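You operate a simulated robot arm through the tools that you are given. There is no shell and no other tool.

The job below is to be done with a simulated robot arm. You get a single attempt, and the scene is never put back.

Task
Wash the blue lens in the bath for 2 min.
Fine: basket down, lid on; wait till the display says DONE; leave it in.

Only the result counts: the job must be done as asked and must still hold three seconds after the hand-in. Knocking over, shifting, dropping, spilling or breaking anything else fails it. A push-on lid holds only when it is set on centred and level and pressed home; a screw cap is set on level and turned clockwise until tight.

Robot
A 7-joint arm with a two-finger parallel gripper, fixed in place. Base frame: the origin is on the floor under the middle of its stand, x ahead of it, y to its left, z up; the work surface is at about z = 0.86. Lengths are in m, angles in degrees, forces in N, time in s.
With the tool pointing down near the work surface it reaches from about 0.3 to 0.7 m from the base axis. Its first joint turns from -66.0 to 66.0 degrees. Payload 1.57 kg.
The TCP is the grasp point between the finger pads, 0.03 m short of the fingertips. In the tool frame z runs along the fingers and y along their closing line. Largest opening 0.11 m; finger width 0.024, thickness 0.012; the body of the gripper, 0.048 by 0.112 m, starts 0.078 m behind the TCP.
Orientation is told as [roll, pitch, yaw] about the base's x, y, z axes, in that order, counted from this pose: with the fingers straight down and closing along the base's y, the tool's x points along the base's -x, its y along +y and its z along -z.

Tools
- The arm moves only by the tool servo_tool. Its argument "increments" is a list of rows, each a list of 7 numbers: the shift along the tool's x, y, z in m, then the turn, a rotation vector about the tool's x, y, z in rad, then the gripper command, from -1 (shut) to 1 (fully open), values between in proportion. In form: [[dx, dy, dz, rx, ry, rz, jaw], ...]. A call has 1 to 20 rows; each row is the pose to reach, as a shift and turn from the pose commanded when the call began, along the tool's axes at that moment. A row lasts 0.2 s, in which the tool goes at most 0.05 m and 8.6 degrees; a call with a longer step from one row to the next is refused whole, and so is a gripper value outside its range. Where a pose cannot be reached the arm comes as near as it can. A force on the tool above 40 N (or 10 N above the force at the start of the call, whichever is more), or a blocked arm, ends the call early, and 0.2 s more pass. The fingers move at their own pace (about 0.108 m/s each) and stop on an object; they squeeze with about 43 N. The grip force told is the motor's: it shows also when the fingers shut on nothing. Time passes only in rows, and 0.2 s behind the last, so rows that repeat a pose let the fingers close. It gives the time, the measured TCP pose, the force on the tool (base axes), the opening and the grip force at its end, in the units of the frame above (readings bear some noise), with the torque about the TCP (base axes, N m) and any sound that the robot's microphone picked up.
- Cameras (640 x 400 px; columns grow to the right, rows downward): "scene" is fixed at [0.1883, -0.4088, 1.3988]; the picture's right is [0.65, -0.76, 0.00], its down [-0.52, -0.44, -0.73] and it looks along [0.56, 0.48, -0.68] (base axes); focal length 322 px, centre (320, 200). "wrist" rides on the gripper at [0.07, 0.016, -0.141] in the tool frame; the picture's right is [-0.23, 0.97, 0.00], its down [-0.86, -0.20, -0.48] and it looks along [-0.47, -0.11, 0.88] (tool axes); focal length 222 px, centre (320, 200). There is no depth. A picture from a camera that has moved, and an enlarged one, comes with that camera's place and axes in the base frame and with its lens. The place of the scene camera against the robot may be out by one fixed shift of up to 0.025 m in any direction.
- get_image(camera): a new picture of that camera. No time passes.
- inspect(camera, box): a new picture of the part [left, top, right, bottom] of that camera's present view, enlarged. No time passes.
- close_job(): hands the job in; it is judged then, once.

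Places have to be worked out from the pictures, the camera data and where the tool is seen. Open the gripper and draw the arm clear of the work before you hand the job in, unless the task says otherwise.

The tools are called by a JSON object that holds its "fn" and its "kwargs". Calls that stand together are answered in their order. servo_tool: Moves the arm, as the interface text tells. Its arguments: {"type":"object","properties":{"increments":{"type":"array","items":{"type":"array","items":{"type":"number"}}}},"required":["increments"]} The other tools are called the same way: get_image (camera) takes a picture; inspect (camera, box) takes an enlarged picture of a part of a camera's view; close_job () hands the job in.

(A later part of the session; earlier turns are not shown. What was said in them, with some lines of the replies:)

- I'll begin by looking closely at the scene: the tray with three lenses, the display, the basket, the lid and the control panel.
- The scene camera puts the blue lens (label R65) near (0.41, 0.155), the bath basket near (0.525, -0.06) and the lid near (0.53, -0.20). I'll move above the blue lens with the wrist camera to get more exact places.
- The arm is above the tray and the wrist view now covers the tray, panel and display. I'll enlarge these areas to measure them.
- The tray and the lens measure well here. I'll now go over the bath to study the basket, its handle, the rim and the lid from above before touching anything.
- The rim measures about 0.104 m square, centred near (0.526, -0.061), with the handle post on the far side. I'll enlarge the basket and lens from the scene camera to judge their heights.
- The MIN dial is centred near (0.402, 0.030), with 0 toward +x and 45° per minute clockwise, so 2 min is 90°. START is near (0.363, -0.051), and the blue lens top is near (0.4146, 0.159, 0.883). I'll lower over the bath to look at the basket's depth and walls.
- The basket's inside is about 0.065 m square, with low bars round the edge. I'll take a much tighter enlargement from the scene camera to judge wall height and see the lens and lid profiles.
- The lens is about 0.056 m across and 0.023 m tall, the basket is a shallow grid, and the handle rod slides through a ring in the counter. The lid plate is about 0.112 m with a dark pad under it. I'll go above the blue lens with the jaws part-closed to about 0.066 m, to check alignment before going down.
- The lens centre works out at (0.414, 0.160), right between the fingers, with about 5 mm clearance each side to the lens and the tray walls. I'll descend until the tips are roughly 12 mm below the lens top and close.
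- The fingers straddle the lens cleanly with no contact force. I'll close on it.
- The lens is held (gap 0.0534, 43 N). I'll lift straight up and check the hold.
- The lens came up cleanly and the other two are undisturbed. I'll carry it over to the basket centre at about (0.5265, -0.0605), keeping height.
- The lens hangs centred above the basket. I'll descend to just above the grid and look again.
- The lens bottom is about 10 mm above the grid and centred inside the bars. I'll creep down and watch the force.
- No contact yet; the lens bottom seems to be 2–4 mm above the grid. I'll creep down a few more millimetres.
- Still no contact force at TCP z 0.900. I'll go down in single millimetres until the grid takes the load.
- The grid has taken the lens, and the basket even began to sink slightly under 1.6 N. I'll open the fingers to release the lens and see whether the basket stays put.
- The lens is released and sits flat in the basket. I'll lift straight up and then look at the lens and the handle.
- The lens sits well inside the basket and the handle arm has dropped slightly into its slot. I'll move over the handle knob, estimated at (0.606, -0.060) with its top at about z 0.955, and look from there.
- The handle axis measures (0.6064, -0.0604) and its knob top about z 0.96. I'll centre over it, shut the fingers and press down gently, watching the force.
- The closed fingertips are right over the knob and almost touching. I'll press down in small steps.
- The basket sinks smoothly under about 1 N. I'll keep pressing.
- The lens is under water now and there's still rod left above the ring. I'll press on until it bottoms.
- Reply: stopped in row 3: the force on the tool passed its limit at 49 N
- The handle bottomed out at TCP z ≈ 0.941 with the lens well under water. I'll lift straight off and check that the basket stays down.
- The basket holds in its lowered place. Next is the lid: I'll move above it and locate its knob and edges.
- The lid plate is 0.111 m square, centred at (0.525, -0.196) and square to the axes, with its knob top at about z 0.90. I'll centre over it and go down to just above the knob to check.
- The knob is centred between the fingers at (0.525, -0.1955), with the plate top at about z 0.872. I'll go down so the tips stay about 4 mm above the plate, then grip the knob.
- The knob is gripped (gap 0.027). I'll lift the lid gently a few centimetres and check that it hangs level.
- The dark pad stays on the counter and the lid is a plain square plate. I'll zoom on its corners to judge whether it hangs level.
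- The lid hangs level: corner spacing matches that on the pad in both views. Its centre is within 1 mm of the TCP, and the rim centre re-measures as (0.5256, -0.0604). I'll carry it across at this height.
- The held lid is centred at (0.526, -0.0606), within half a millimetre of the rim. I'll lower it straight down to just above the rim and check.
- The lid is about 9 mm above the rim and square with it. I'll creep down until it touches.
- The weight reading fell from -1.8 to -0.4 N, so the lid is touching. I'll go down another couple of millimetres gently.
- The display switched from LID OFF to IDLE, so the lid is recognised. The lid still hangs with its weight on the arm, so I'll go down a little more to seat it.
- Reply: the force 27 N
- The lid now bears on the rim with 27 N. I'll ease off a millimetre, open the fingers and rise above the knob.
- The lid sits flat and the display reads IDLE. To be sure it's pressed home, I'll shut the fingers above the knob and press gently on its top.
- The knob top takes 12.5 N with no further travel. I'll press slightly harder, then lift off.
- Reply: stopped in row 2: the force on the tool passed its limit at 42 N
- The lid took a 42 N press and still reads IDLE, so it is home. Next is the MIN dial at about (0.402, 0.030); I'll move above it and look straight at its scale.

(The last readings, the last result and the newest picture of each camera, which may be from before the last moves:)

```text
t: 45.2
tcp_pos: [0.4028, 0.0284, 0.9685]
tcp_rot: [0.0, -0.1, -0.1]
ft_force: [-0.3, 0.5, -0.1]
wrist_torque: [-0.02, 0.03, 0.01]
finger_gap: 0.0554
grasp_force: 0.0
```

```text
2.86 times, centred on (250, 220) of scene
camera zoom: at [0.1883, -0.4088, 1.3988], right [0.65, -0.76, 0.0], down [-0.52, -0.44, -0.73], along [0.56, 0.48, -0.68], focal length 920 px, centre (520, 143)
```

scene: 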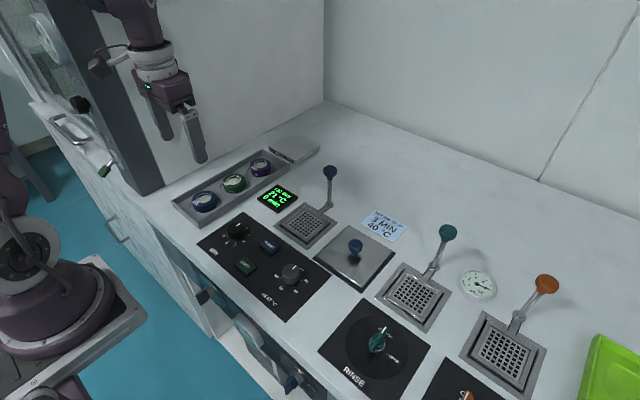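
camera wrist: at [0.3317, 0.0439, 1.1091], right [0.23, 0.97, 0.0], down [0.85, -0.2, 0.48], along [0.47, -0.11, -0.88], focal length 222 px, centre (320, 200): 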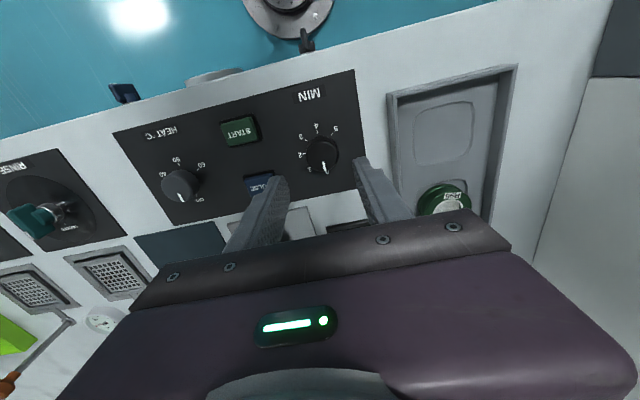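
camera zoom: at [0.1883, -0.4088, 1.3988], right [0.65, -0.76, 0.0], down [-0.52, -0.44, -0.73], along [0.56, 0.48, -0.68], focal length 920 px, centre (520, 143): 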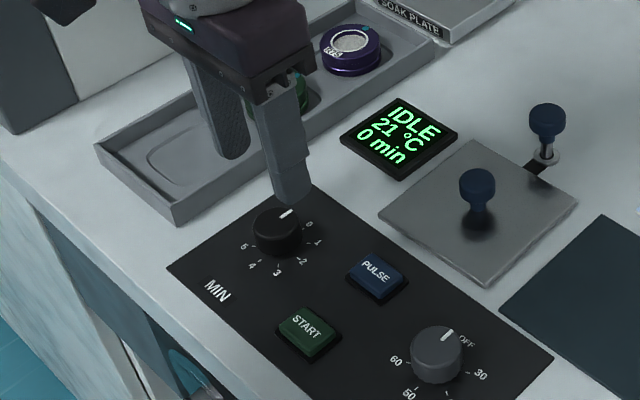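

Ticks put the dial axis at (0.4018, 0.0296), with pointer at 0 toward +x and "2" pointing straight to -y, i.e. 90° clockwise. I'll test in the air that the wrist can turn 90° clockwise here before gripping.

{"fn": "servo_tool", "kwargs": {"increments": [[0, 0, 0, 0, 0, 0.131, 0], [0, 0, 0, 0, 0, 0.262, 0], [0, 0, 0, 0, 0, 0.393, 0], [0, 0, 0, 0, 0, 0.524, 0], [0, 0, 0, 0, 0, 0.655, 0], [0, 0, 0, 0, 0, 0.786, 0], [0, 0, 0, 0, 0, 0.917, 0], [0, 0, 0, 0, 0, 1.048, 0], [0, 0, 0, 0, 0, 1.179, 0], [0, 0, 0, 0, 0, 1.31, 0], [0, 0, 0, 0, 0, 1.441, 0], [0, 0, 0, 0, 0, 1.5708, 0], [0, 0, 0, 0, 0, 1.5708, 0]]}}

{"fn": "get_image", "kwargs": {"camera": "wrist"}}

{"fn": "get_image", "kwargs": {"camera": "scene"}}

```text
t: 48.0
tcp_pos: [0.4022, 0.0275, 0.9676]
tcp_rot: [0.2, 0.0, -90.1]
ft_force: [-0.2, -0.5, -0.5]
wrist_torque: [-0.01, -0.01, -0.04]
finger_gap: 0.055
grasp_force: 0.0
```

```text
taken
camera wrist: at [0.418, 0.0978, 1.1084], right [0.97, -0.23, 0.0], down [-0.2, -0.85, 0.48], along [-0.11, -0.47, -0.88], focal length 222 px, centre (320, 200)
```

wrist: 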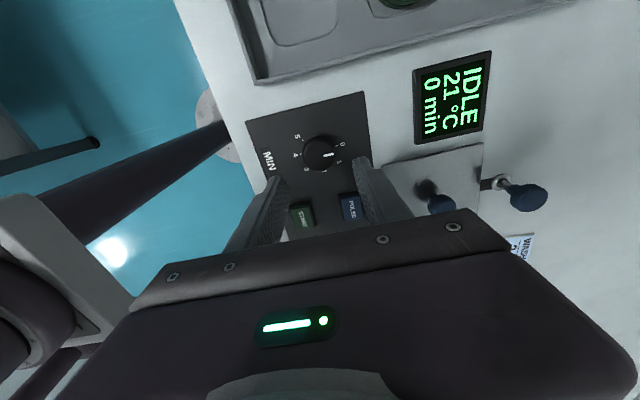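

```text
taken
```

scene: 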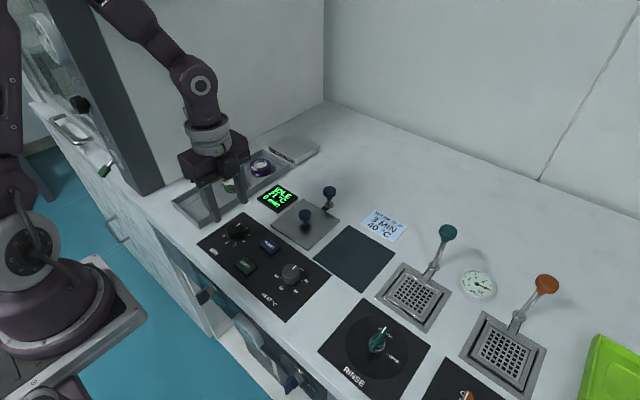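

The 90° turn works. This angle gives a second view of the dial, so I'll enlarge it for a check on scale and knob height before turning back.

{"fn": "inspect", "kwargs": {"camera": "wrist", "box": [240, 80, 400, 220]}}

{"fn": "servo_tool", "kwargs": {"increments": [[0, 0, 0, 0, 0, -0.131, 0], [0, 0, 0, 0, 0, -0.262, 0], [0, 0, 0, 0, 0, -0.393, 0], [0, 0, 0, 0, 0, -0.524, 0], [0, 0, 0, 0, 0, -0.655, 0], [0, 0, 0, 0, 0, -0.786, 0], [0, 0, 0, 0, 0, -0.917, 0], [0, 0, 0, 0, 0, -1.048, 0], [0, 0, 0, 0, 0, -1.179, 0], [0, 0, 0, 0, 0, -1.31, 0], [0, 0, 0, 0, 0, -1.441, 0], [0, 0, 0, 0, 0, -1.5708, 0], [0, 0, 0, 0, 0, -1.5708, 0]]}}

```text
2.86 times, centred on (320, 150) of wrist
camera zoom: at [0.418, 0.0978, 1.1084], right [0.97, -0.23, 0.0], down [-0.2, -0.85, 0.48], along [-0.11, -0.47, -0.88], focal length 635 px, centre (320, 343)
```

zoom: 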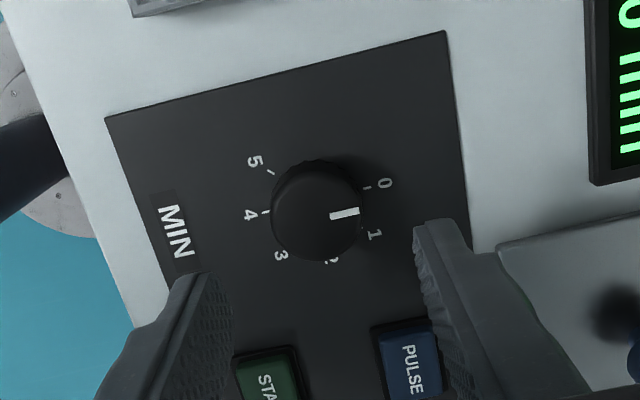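

```text
t: 50.8
tcp_pos: [0.4017, 0.0278, 0.9667]
tcp_rot: [0.0, -0.2, 0.1]
ft_force: [0.2, -0.6, -0.7]
wrist_torque: [-0.01, -0.03, 0.02]
finger_gap: 0.055
grasp_force: 0.0
```

Dial confirmed. I'll now go down over the knob (fingers across y) to TCP z ≈ 0.898 and close on it.

{"fn": "servo_tool", "kwargs": {"increments": [[0, 0.0016, 0.02, 0, 0, 0, 0], [0, 0.0016, 0.04, 0, 0, 0, 0], [0, 0.0016, 0.055, 0, 0, 0, 0], [0, 0.0016, 0.065, 0, 0, 0, 0], [0, 0.0016, 0.068, 0, 0, 0, 0], [0, 0.0016, 0.068, 0, 0, 0, 0]]}}

{"fn": "inspect", "kwargs": {"camera": "wrist", "box": [220, 90, 420, 240]}}

{"fn": "inspect", "kwargs": {"camera": "scene", "box": [190, 190, 290, 290]}}

```text
t: 52.2
tcp_pos: [0.4022, 0.031, 0.8991]
tcp_rot: [-0.1, -0.1, -0.1]
ft_force: [0.8, -0.1, 0.0]
wrist_torque: [0.02, 0.06, 0.02]
finger_gap: 0.0551
grasp_force: 0.1
```

```text
2.67 times, centred on (320, 165) of wrist
camera zoom: at [0.3311, 0.0461, 1.0395], right [0.23, 0.97, 0.0], down [0.85, -0.2, 0.48], along [0.47, -0.11, -0.88], focal length 592 px, centre (320, 293)
```

zoom: 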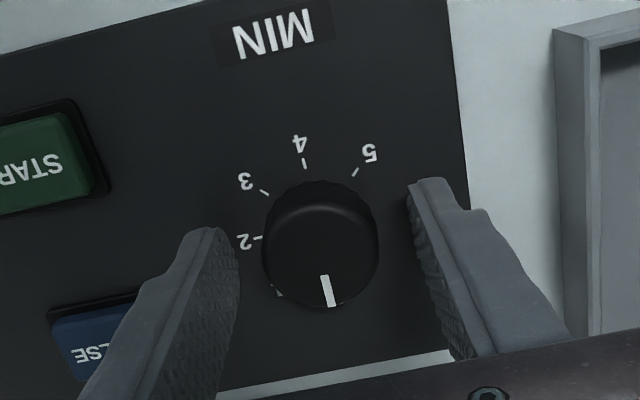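

```text
4.00 times, centred on (240, 240) of scene
camera zoom: at [0.1883, -0.4088, 1.3988], right [0.65, -0.76, 0.0], down [-0.52, -0.44, -0.73], along [0.56, 0.48, -0.68], focal length 1288 px, centre (640, 40)
```

zoom: 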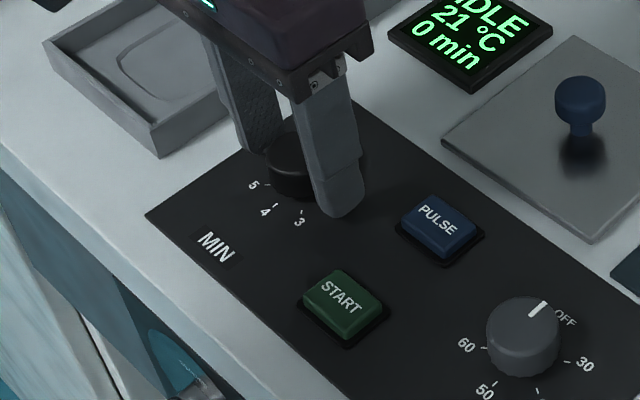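

The fingers straddle the dial knob evenly. I'll close on it.

{"fn": "servo_tool", "kwargs": {"increments": [[0, 0, 0, 0, 0, 0, -0.3], [0, 0, 0, 0, 0, 0, -0.7], [0, 0, 0, 0, 0, 0, -0.7], [0, 0, 0, 0, 0, 0, -0.7]]}}

{"fn": "inspect", "kwargs": {"camera": "wrist", "box": [220, 90, 420, 240]}}

```text
t: 53.2
tcp_pos: [0.4024, 0.0303, 0.8993]
tcp_rot: [-0.2, -0.3, 0.0]
ft_force: [-0.5, -0.8, -4.7]
wrist_torque: [0.44, -0.11, 0.0]
finger_gap: 0.0336
grasp_force: 41.7
```

```text
2.67 times, centred on (320, 165) of wrist
camera zoom: at [0.3312, 0.0461, 1.0396], right [0.23, 0.97, 0.0], down [0.85, -0.2, 0.48], along [0.47, -0.11, -0.88], focal length 592 px, centre (320, 293)
```

zoom: 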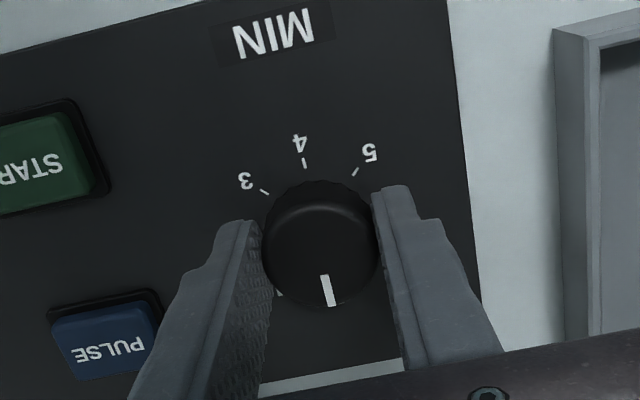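

The knob is gripped (gap 0.0336). I'll turn the first 45° clockwise and check the display.

{"fn": "servo_tool", "kwargs": {"increments": [[0, 0, 0, 0, 0, 0.1, -0.7], [0, 0, 0, 0, 0, 0.2, -0.7], [0, 0, 0, 0, 0, 0.3, -0.7], [0, 0, 0, 0, 0, 0.4, -0.7], [0, 0, 0, 0, 0, 0.5, -0.7], [0, 0, 0, 0, 0, 0.6, -0.7], [0, 0, 0, 0, 0, 0.7, -0.7], [0, 0, 0, 0, 0, 0.785, -0.7]]}}

{"fn": "inspect", "kwargs": {"camera": "wrist", "box": [220, 90, 420, 240]}}

{"fn": "inspect", "kwargs": {"camera": "scene", "box": [190, 170, 310, 290]}}

```text
t: 55.0
tcp_pos: [0.4018, 0.0303, 0.8996]
tcp_rot: [0.0, -0.1, -45.2]
ft_force: [-12.3, -4.0, -30.4]
wrist_torque: [0.0, -0.35, 0.01]
finger_gap: 0.0335
grasp_force: 41.2
```

```text
2.67 times, centred on (320, 165) of wrist
camera zoom: at [0.3636, 0.0907, 1.0399], right [0.85, 0.53, 0.0], down [0.46, -0.75, 0.48], along [0.25, -0.41, -0.88], focal length 592 px, centre (320, 293)
```

zoom: 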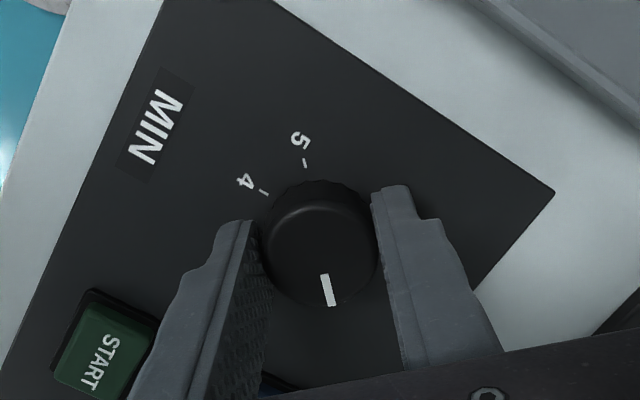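

```text
3.33 times, centred on (250, 230) of scene
camera zoom: at [0.1884, -0.4089, 1.3987], right [0.65, -0.76, 0.0], down [-0.52, -0.44, -0.73], along [0.56, 0.48, -0.68], focal length 1073 px, centre (553, 100)
```

zoom: 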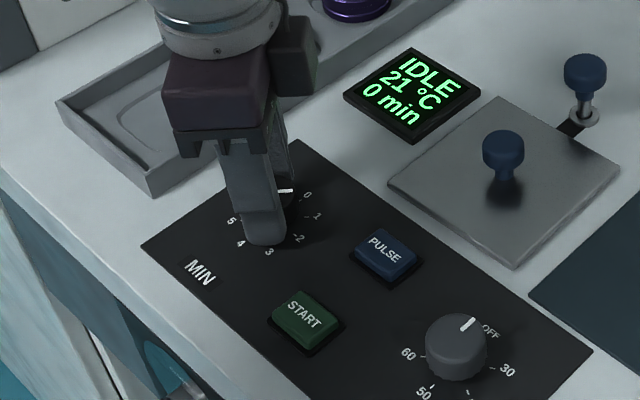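

The knob turned with the gripper (pointer toward 1), but there's a 30 N upward pull on it. I'll ease down about a millimetre to relieve that before turning on.

{"fn": "servo_tool", "kwargs": {"increments": [[0, 0, 0.0006, 0, 0, 0, -0.7], [0, 0, 0.001, 0, 0, 0, -0.7], [0, 0, 0.001, 0, 0, 0, -0.7]]}}

```text
t: 55.8
tcp_pos: [0.4017, 0.0301, 0.8984]
tcp_rot: [0.2, -0.3, -44.9]
ft_force: [-16.6, -7.8, 31.3]
wrist_torque: [-0.62, 0.92, -0.02]
finger_gap: 0.0338
grasp_force: 41.4
```

That overshot to +31 N (the grip is stiff), so I'll back up half of it and shift slightly to relax the side force.

{"fn": "servo_tool", "kwargs": {"increments": [[0.0001, -0.0003, -0.0005, 0, 0, 0, -0.7], [0.0001, -0.0003, -0.0005, 0, 0, 0, -0.7]]}}

```text
t: 56.4
tcp_pos: [0.403, 0.0294, 0.8983]
tcp_rot: [0.2, -0.3, -45.0]
ft_force: [-12.3, -4.9, 13.2]
wrist_torque: [-0.86, 0.12, 0.0]
finger_gap: 0.0337
grasp_force: 41.7
```

Forces are moderate now. I'll turn the remaining 45° clockwise.

{"fn": "servo_tool", "kwargs": {"increments": [[0, 0, -0.0002, 0, 0, 0.1, -0.7], [0, 0, -0.0002, 0, 0, 0.2, -0.7], [0, 0, -0.0002, 0, 0, 0.3, -0.7], [0, 0, -0.0002, 0, 0, 0.4, -0.7], [0, 0, -0.0002, 0, 0, 0.5, -0.7], [0, 0, -0.0002, 0, 0, 0.6, -0.7], [0, 0, -0.0002, 0, 0, 0.7, -0.7], [0, 0, -0.0002, 0, 0, 0.785, -0.7]]}}

{"fn": "inspect", "kwargs": {"camera": "wrist", "box": [220, 90, 420, 240]}}

{"fn": "inspect", "kwargs": {"camera": "scene", "box": [190, 170, 310, 290]}}

```text
t: 58.2
tcp_pos: [0.4014, 0.0303, 0.8977]
tcp_rot: [0.0, -0.1, -90.1]
ft_force: [-8.4, -4.0, -26.4]
wrist_torque: [-0.2, 0.75, -0.01]
finger_gap: 0.0338
grasp_force: 41.8
```

```text
2.67 times, centred on (320, 165) of wrist
camera zoom: at [0.4177, 0.0994, 1.0398], right [0.97, -0.23, 0.0], down [-0.2, -0.85, 0.48], along [-0.11, -0.47, -0.88], focal length 592 px, centre (320, 293)
```

zoom: 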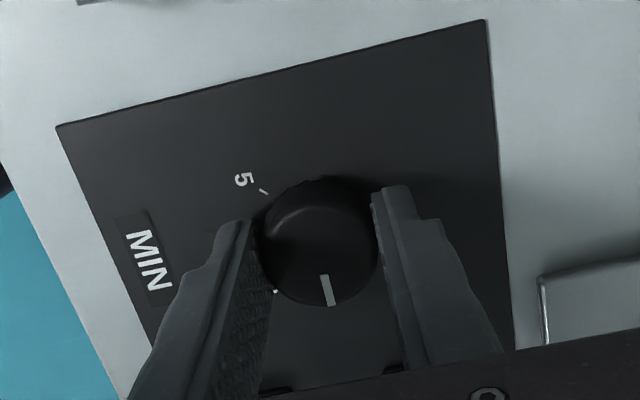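

```text
3.33 times, centred on (250, 230) of scene
camera zoom: at [0.1884, -0.4089, 1.3987], right [0.65, -0.76, 0.0], down [-0.52, -0.44, -0.73], along [0.56, 0.48, -0.68], focal length 1073 px, centre (553, 100)
```

zoom: 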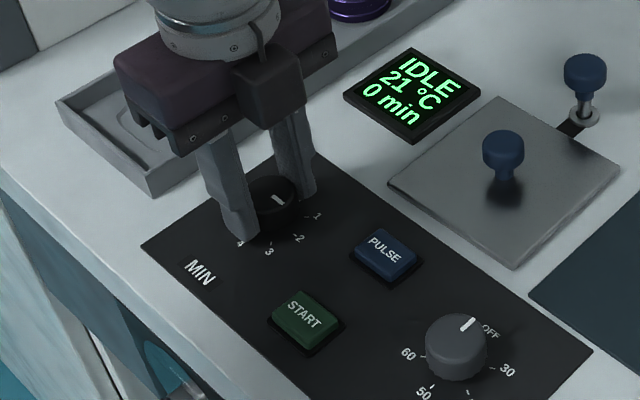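

The pointer now aims along -y, at 2. I'll ease the residual pull and open the fingers.

{"fn": "servo_tool", "kwargs": {"increments": [[0, 0, 0.0004, 0, 0, 0, -0.7], [0, 0, 0.0004, 0, 0, 0, -0.3], [0, 0, 0.0004, 0, 0, 0, 0], [0, 0, 0.0004, 0, 0, 0, 0]]}}

{"fn": "servo_tool", "kwargs": {"increments": [[0, 0, -0.01, 0, 0, 0, 0], [0, 0, -0.03, 0, 0, 0, 0], [0, 0, -0.06, 0, 0, 0, 0], [0, 0, -0.09, 0, 0, 0, 0]]}}

{"fn": "inspect", "kwargs": {"camera": "wrist", "box": [240, 80, 400, 220]}}

{"fn": "inspect", "kwargs": {"camera": "scene", "box": [190, 170, 310, 290]}}

```text
t: 59.2
tcp_pos: [0.4016, 0.0297, 0.8979]
tcp_rot: [0.3, -0.1, -90.0]
ft_force: [-0.1, -0.4, -0.1]
wrist_torque: [0.03, 0.01, 0.03]
finger_gap: 0.0547
grasp_force: 0.0
```

```text
t: 60.2
tcp_pos: [0.4004, 0.0294, 0.9887]
tcp_rot: [0.2, -0.1, -90.0]
ft_force: [-0.4, 0.3, 0.0]
wrist_torque: [-0.02, 0.0, 0.02]
finger_gap: 0.0549
grasp_force: 0.0
```

```text
2.86 times, centred on (320, 150) of wrist
camera zoom: at [0.4157, 0.0987, 1.1294], right [0.97, -0.23, 0.0], down [-0.2, -0.85, 0.48], along [-0.1, -0.47, -0.88], focal length 635 px, centre (320, 343)
```

zoom: 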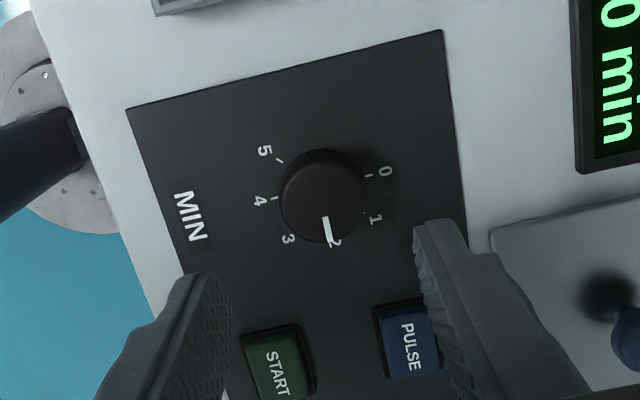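

```text
3.33 times, centred on (250, 230) of scene
camera zoom: at [0.1883, -0.4088, 1.3988], right [0.65, -0.76, 0.0], down [-0.52, -0.44, -0.73], along [0.56, 0.48, -0.68], focal length 1073 px, centre (553, 100)
```

zoom: 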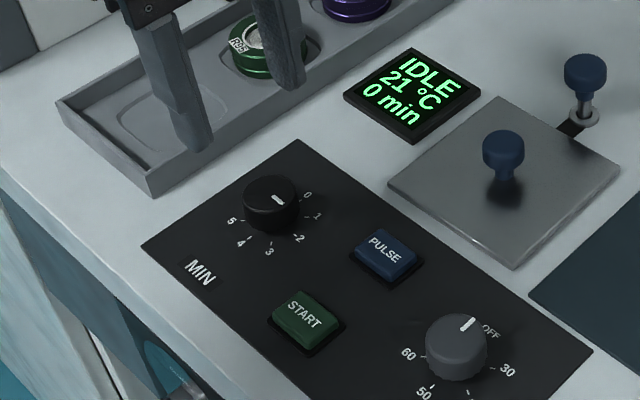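

The pointer is at 2 within about 2°. I'm leaving HEAT at OFF, since the job asks only for 2 min and the slip's 3 min / 40 °C doesn't match it. I'll turn the hand back and move above START.

{"fn": "servo_tool", "kwargs": {"increments": [[-0.007, -0.0034, 0, 0, 0, -0.131, 0], [-0.013, -0.0067, 0, 0, 0, -0.262, 0], [-0.02, -0.01, 0, 0, 0, -0.393, 0], [-0.026, -0.0135, 0, 0, 0, -0.524, 0], [-0.033, -0.017, 0, 0, 0, -0.655, 0], [-0.039, -0.02, 0, 0, 0, -0.786, 0], [-0.046, -0.0235, 0, 0, 0, -0.917, 0], [-0.052, -0.027, 0, 0, 0, -1.048, 0], [-0.059, -0.03, 0.005, 0, 0, -1.179, 0], [-0.065, -0.0335, 0.01, 0, 0, -1.31, 0], [-0.072, -0.037, 0.015, 0, 0, -1.441, 0], [-0.078, -0.0404, 0.02, 0, 0, -1.5708, 0], [-0.078, -0.0404, 0.02, 0, 0, -1.5708, 0]]}}

{"fn": "get_image", "kwargs": {"camera": "wrist"}}

{"fn": "inspect", "kwargs": {"camera": "wrist", "box": [220, 90, 420, 240]}}

{"fn": "inspect", "kwargs": {"camera": "scene", "box": [190, 190, 310, 310]}}

```text
t: 63.0
tcp_pos: [0.3607, -0.0496, 0.9689]
tcp_rot: [-0.1, -0.3, 0.2]
ft_force: [-0.2, 0.4, 0.5]
wrist_torque: [-0.02, -0.03, 0.0]
finger_gap: 0.0551
grasp_force: 0.0
```

```text
taken
camera wrist: at [0.2907, -0.0332, 1.1093], right [0.22, 0.97, 0.0], down [0.85, -0.2, 0.48], along [0.47, -0.11, -0.88], focal length 222 px, centre (320, 200)
```

wrist: 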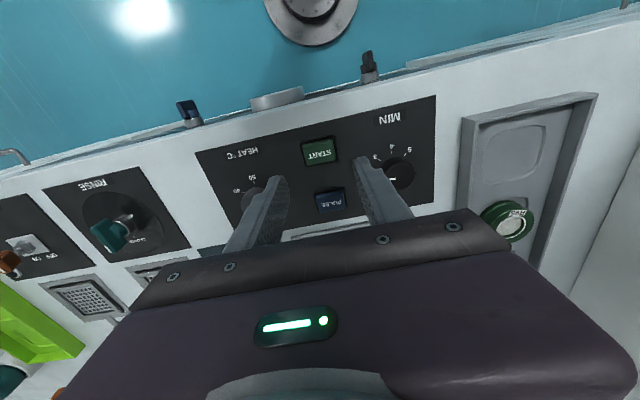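

```text
2.67 times, centred on (320, 165) of wrist
camera zoom: at [0.2907, -0.0332, 1.1093], right [0.22, 0.97, 0.0], down [0.85, -0.2, 0.48], along [0.47, -0.11, -0.88], focal length 592 px, centre (320, 293)
```

zoom: 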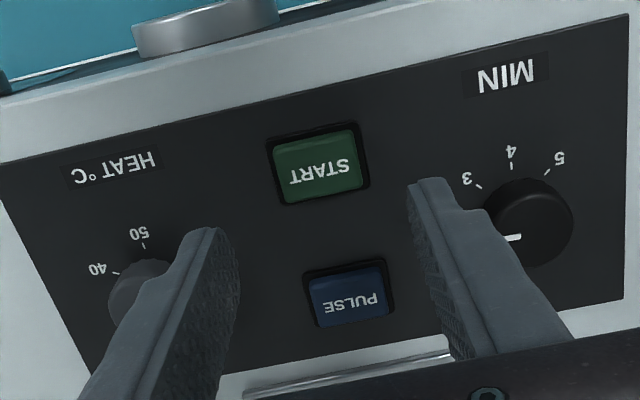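

```text
3.33 times, centred on (250, 250) of scene
camera zoom: at [0.1883, -0.4088, 1.3988], right [0.65, -0.76, 0.0], down [-0.52, -0.44, -0.73], along [0.56, 0.48, -0.68], focal length 1073 px, centre (553, 33)
```

zoom: 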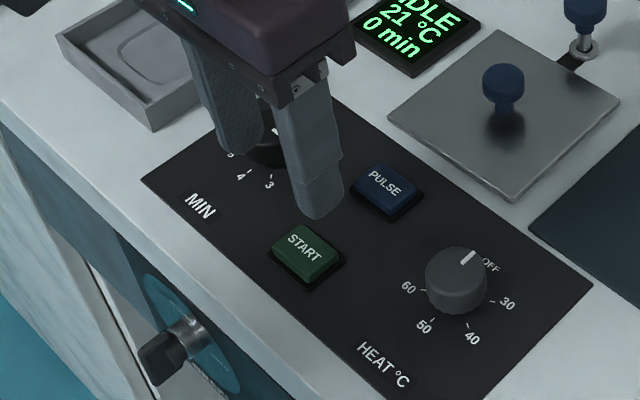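

START is centred at (0.360, -0.050), right under the fingers. I'll shut the fingers, lower close to the button, then press in small steps.

{"fn": "servo_tool", "kwargs": {"increments": [[0.0005, -0.0008, 0, 0, 0, 0, -1], [0.0005, -0.0008, 0, 0, 0, 0, -1], [0.0005, -0.0008, 0.02, 0, 0, 0, -1], [0.0005, -0.0008, 0.04, 0, 0, 0, -1], [0.0005, -0.0008, 0.055, 0, 0, 0, -1], [0.0005, -0.0008, 0.055, 0, 0, 0, -1]]}}

{"fn": "inspect", "kwargs": {"camera": "scene", "box": [190, 190, 310, 310]}}

```text
t: 64.4
tcp_pos: [0.3614, -0.0489, 0.9113]
tcp_rot: [-0.2, -0.2, 0.0]
ft_force: [-0.9, 0.1, -0.1]
wrist_torque: [0.01, 0.0, -0.03]
finger_gap: 0.0
grasp_force: 21.3
```

```text
3.33 times, centred on (250, 250) of scene
camera zoom: at [0.1883, -0.4088, 1.3988], right [0.65, -0.76, 0.0], down [-0.52, -0.44, -0.73], along [0.56, 0.48, -0.68], focal length 1073 px, centre (553, 33)
```

zoom: 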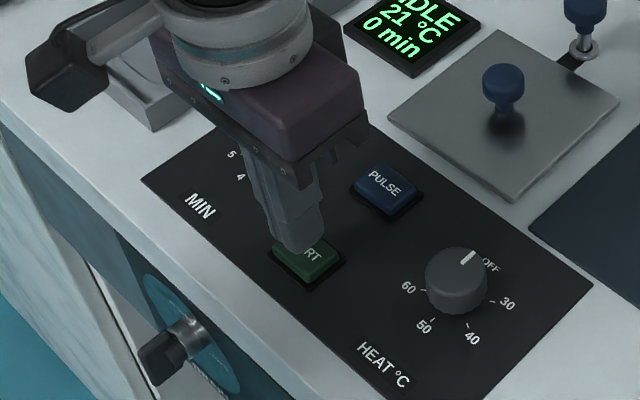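

The closed tips are just above START. I'll press down a millimetre at a time.

{"fn": "servo_tool", "kwargs": {"increments": [[0, 0, 0.002, 0, 0, 0, -1], [0, 0, 0.004, 0, 0, 0, -1], [0, 0, 0.006, 0, 0, 0, -1], [0, 0, 0.007, 0, 0, 0, -1], [0, 0, 0.008, 0, 0, 0, -1]]}}

{"fn": "inspect", "kwargs": {"camera": "scene", "box": [190, 170, 310, 290]}}

```text
t: 65.6
tcp_pos: [0.3613, -0.0492, 0.9044]
tcp_rot: [-0.1, -0.2, 0.0]
ft_force: [-0.7, -0.5, 0.0]
wrist_torque: [0.0, -0.01, -0.01]
finger_gap: 0.0
grasp_force: 20.9
```

```text
3.33 times, centred on (250, 230) of scene
camera zoom: at [0.1883, -0.4088, 1.3988], right [0.65, -0.76, 0.0], down [-0.52, -0.44, -0.73], along [0.56, 0.48, -0.68], focal length 1073 px, centre (553, 100)
```

zoom: 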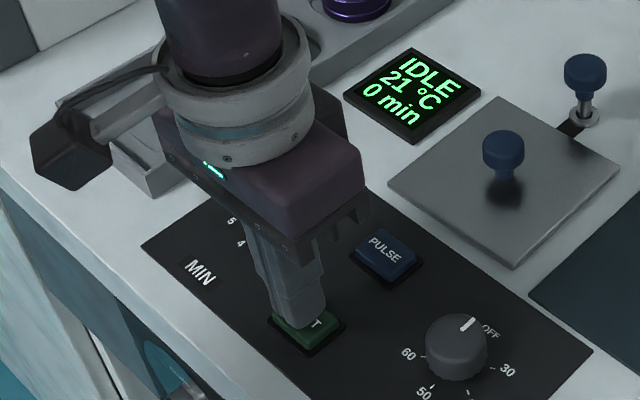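

{"fn": "servo_tool", "kwargs": {"increments": [[0, 0, 0.001, 0, 0, 0, -1], [0, 0, 0.002, 0, 0, 0, -1], [0, 0, 0.003, 0, 0, 0, -1], [0, 0, 0.004, 0, 0, 0, -1]]}}

{"fn": "inspect", "kwargs": {"camera": "scene", "box": [190, 170, 310, 290]}}

```text
t: 66.6
tcp_pos: [0.3616, -0.0486, 0.9003]
tcp_rot: [-0.1, -0.3, 0.1]
ft_force: [0.2, -0.8, 1.2]
wrist_torque: [0.0, -0.01, 0.0]
finger_gap: 0.0
grasp_force: 20.9
```

```text
3.33 times, centred on (250, 230) of scene
camera zoom: at [0.1883, -0.4088, 1.3988], right [0.65, -0.76, 0.0], down [-0.52, -0.44, -0.73], along [0.56, 0.48, -0.68], focal length 1073 px, centre (553, 100)
```

zoom: 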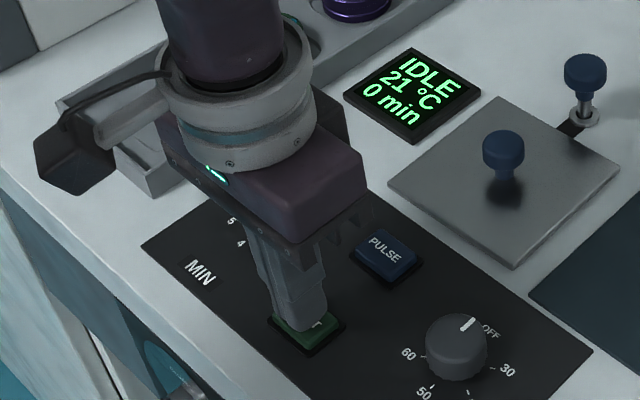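

Contact has just begun (1.2 N). I'll press in further, slowly.

{"fn": "servo_tool", "kwargs": {"increments": [[0, 0, 0.0007, 0, 0, 0, -1], [0, 0, 0.0014, 0, 0, 0, -1], [0, 0, 0.002, 0, 0, 0, -1], [0, 0, 0.0025, 0, 0, 0, -1]]}}

{"fn": "inspect", "kwargs": {"camera": "scene", "box": [190, 170, 310, 290]}}

```text
t: 67.6
tcp_pos: [0.3613, -0.0498, 0.8991]
tcp_rot: [-0.1, -0.2, 0.0]
ft_force: [0.8, -1.1, 2.0]
wrist_torque: [-0.05, 0.02, 0.03]
finger_gap: 0.0
grasp_force: 21.3
heard: click
```

```text
3.33 times, centred on (250, 230) of scene
camera zoom: at [0.1883, -0.4088, 1.3987], right [0.65, -0.76, 0.0], down [-0.52, -0.44, -0.73], along [0.56, 0.48, -0.68], focal length 1073 px, centre (553, 100)
```

zoom: 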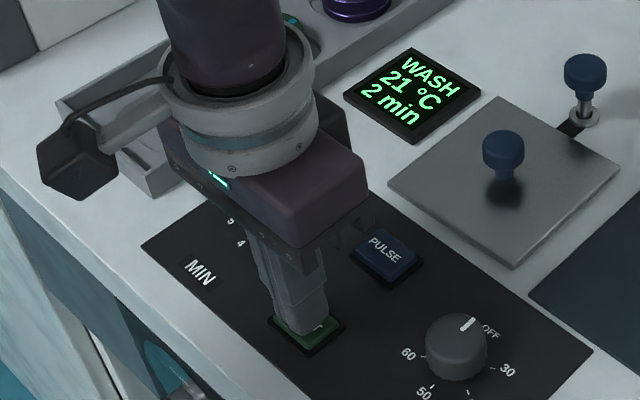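

A click was heard and the display reads WASH, 21 °C, 2 min. I'll lift straight off the button and wait clear of the work.

{"fn": "servo_tool", "kwargs": {"increments": [[0, 0, -0.005, 0, 0, 0, -1], [0, 0, -0.02, 0, 0, 0, -1], [0, 0, -0.05, 0, 0, 0, -1], [0, 0, -0.09, 0, 0, 0, -1], [0, 0, -0.13, 0, 0, 0, -1], [0, 0, -0.16, 0, 0, 0, 0], [0, 0, -0.16, 0, 0, 0, 0], [0, 0, -0.16, 0, 0, 0, 0], [0, 0, -0.16, 0, 0, 0, 0], [0, 0, -0.16, 0, 0, 0, 0]]}}

{"fn": "inspect", "kwargs": {"camera": "scene", "box": [190, 150, 350, 290]}}

```text
t: 69.8
tcp_pos: [0.3599, -0.0496, 1.058]
tcp_rot: [-0.2, -0.2, 0.0]
ft_force: [0.4, -0.2, -0.7]
wrist_torque: [-0.02, -0.02, -0.02]
finger_gap: 0.055
grasp_force: 0.1
```

```text
2.86 times, centred on (270, 220) of scene
camera zoom: at [0.1883, -0.4088, 1.3988], right [0.65, -0.76, 0.0], down [-0.52, -0.44, -0.73], along [0.56, 0.48, -0.68], focal length 920 px, centre (463, 143)
```

zoom: 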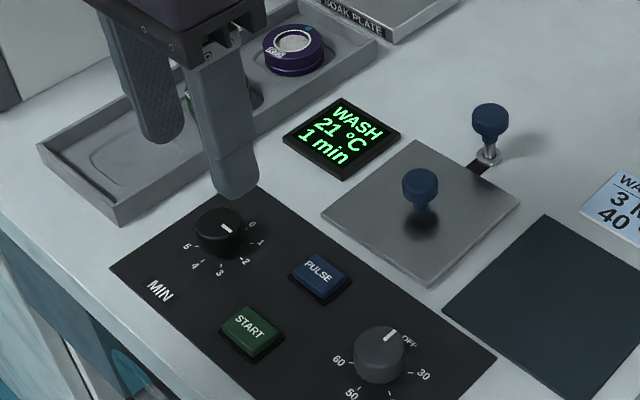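

The display is counting down quickly (1 min left). I'll hold still, fingers open, and wait.

{"fn": "servo_tool", "kwargs": {"increments": [[0, 0, 0, 0, 0, 0, 0], [0, 0, 0, 0, 0, 0, 0], [0, 0, 0, 0, 0, 0, 0], [0, 0, 0, 0, 0, 0, 0], [0, 0, 0, 0, 0, 0, 0], [0, 0, 0, 0, 0, 0, 0], [0, 0, 0, 0, 0, 0, 0], [0, 0, 0, 0, 0, 0, 0], [0, 0, 0, 0, 0, 0, 0], [0, 0, 0, 0, 0, 0, 0]]}}

{"fn": "inspect", "kwargs": {"camera": "scene", "box": [190, 150, 350, 290]}}

```text
t: 72.0
tcp_pos: [0.3594, -0.0499, 1.0586]
tcp_rot: [-0.2, -0.2, 0.0]
ft_force: [0.3, 0.6, 0.3]
wrist_torque: [0.04, 0.03, 0.02]
finger_gap: 0.055
grasp_force: 0.0
```

```text
2.86 times, centred on (270, 220) of scene
camera zoom: at [0.1883, -0.4088, 1.3988], right [0.65, -0.76, 0.0], down [-0.52, -0.44, -0.73], along [0.56, 0.48, -0.68], focal length 920 px, centre (463, 143)
```

zoom: 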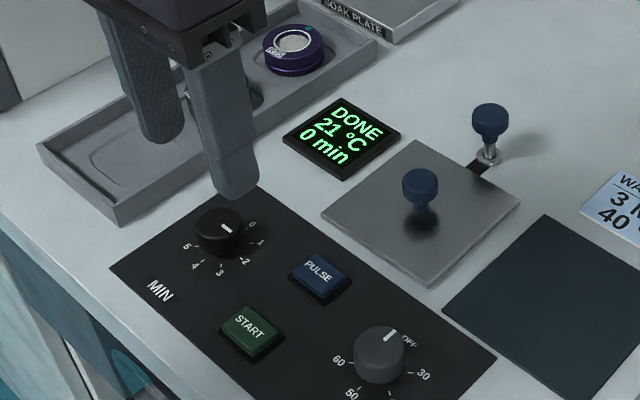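

The display reads DONE. I'll open the gripper fully, draw the arm back to its starting place, and take a last look.

{"fn": "servo_tool", "kwargs": {"increments": [[0.004, 0.013, -0.02, 0, 0, 0, 1], [0.008, 0.027, -0.04, 0, 0, 0, 1], [0.012, 0.04, -0.06, 0, 0, 0, 1], [0.016, 0.054, -0.08, 0, 0, 0, 1], [0.02, 0.067, -0.095, 0, 0, 0, 1], [0.02, 0.067, -0.095, 0, 0, 0, 1]]}}

{"fn": "get_image", "kwargs": {"camera": "scene"}}

{"fn": "inspect", "kwargs": {"camera": "scene", "box": [160, 140, 420, 320]}}

{"fn": "get_image", "kwargs": {"camera": "wrist"}}

```text
t: 73.4
tcp_pos: [0.3406, 0.0191, 1.1551]
tcp_rot: [-0.1, -0.1, 0.2]
ft_force: [-0.9, -0.2, -0.4]
wrist_torque: [0.01, 0.0, 0.02]
finger_gap: 0.11
grasp_force: 0.0
```

```text
taken
```

scene: 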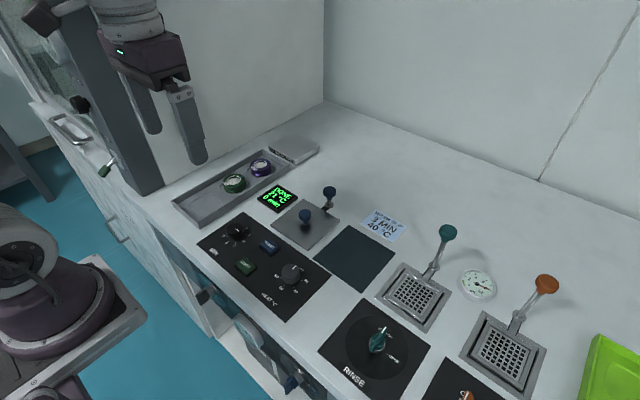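

```text
2.22 times, centred on (290, 230) of scene
camera zoom: at [0.1883, -0.4088, 1.3988], right [0.65, -0.76, 0.0], down [-0.52, -0.44, -0.73], along [0.56, 0.48, -0.68], focal length 715 px, centre (387, 133)
```

zoom: 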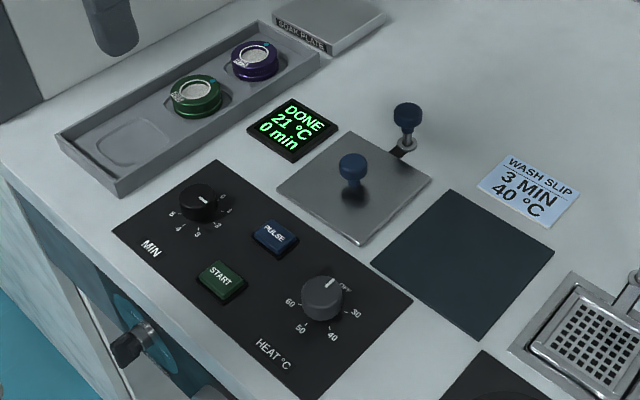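

```text
taken
camera wrist: at [0.2697, 0.0353, 1.2956], right [0.23, 0.97, 0.0], down [0.85, -0.2, 0.48], along [0.47, -0.11, -0.88], focal length 222 px, centre (320, 200)
```

wrist: 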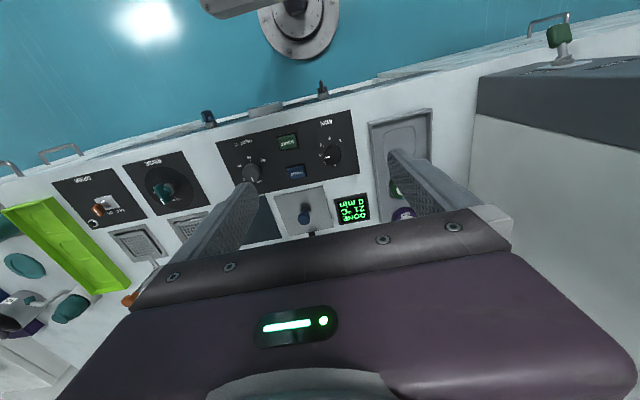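

The display shows DONE, the basket is down with the blue lens in it, the lid is on, and nothing else has moved. The arm is clear with the gripper open, so I'm handing in the job.

{"fn": "close_job", "kwargs": {}}

```text
The job is handed in.
```

The blue lens (R65) has had its 2 min wash. The display read WASH with 2 min when it started, counted down, and showed DONE.

- **Lens:** it is still in the bath, in the lowered basket with the lid on. The lid was centred and pressed home.
- **Heat:** I left HEAT at OFF, so the wash ran at 21 °C. The slip on the counter says 3 MIN and 40 °C, but you asked for 2 min and gave no temperature. If you wanted 40 °C, the wash needs running again with the heat on.
- **Everything else:** nothing else looked disturbed in the last pictures. The MIN dial is still at 2, and the gripper is open with the arm clear of the work.

The job is handed in; no result came back.
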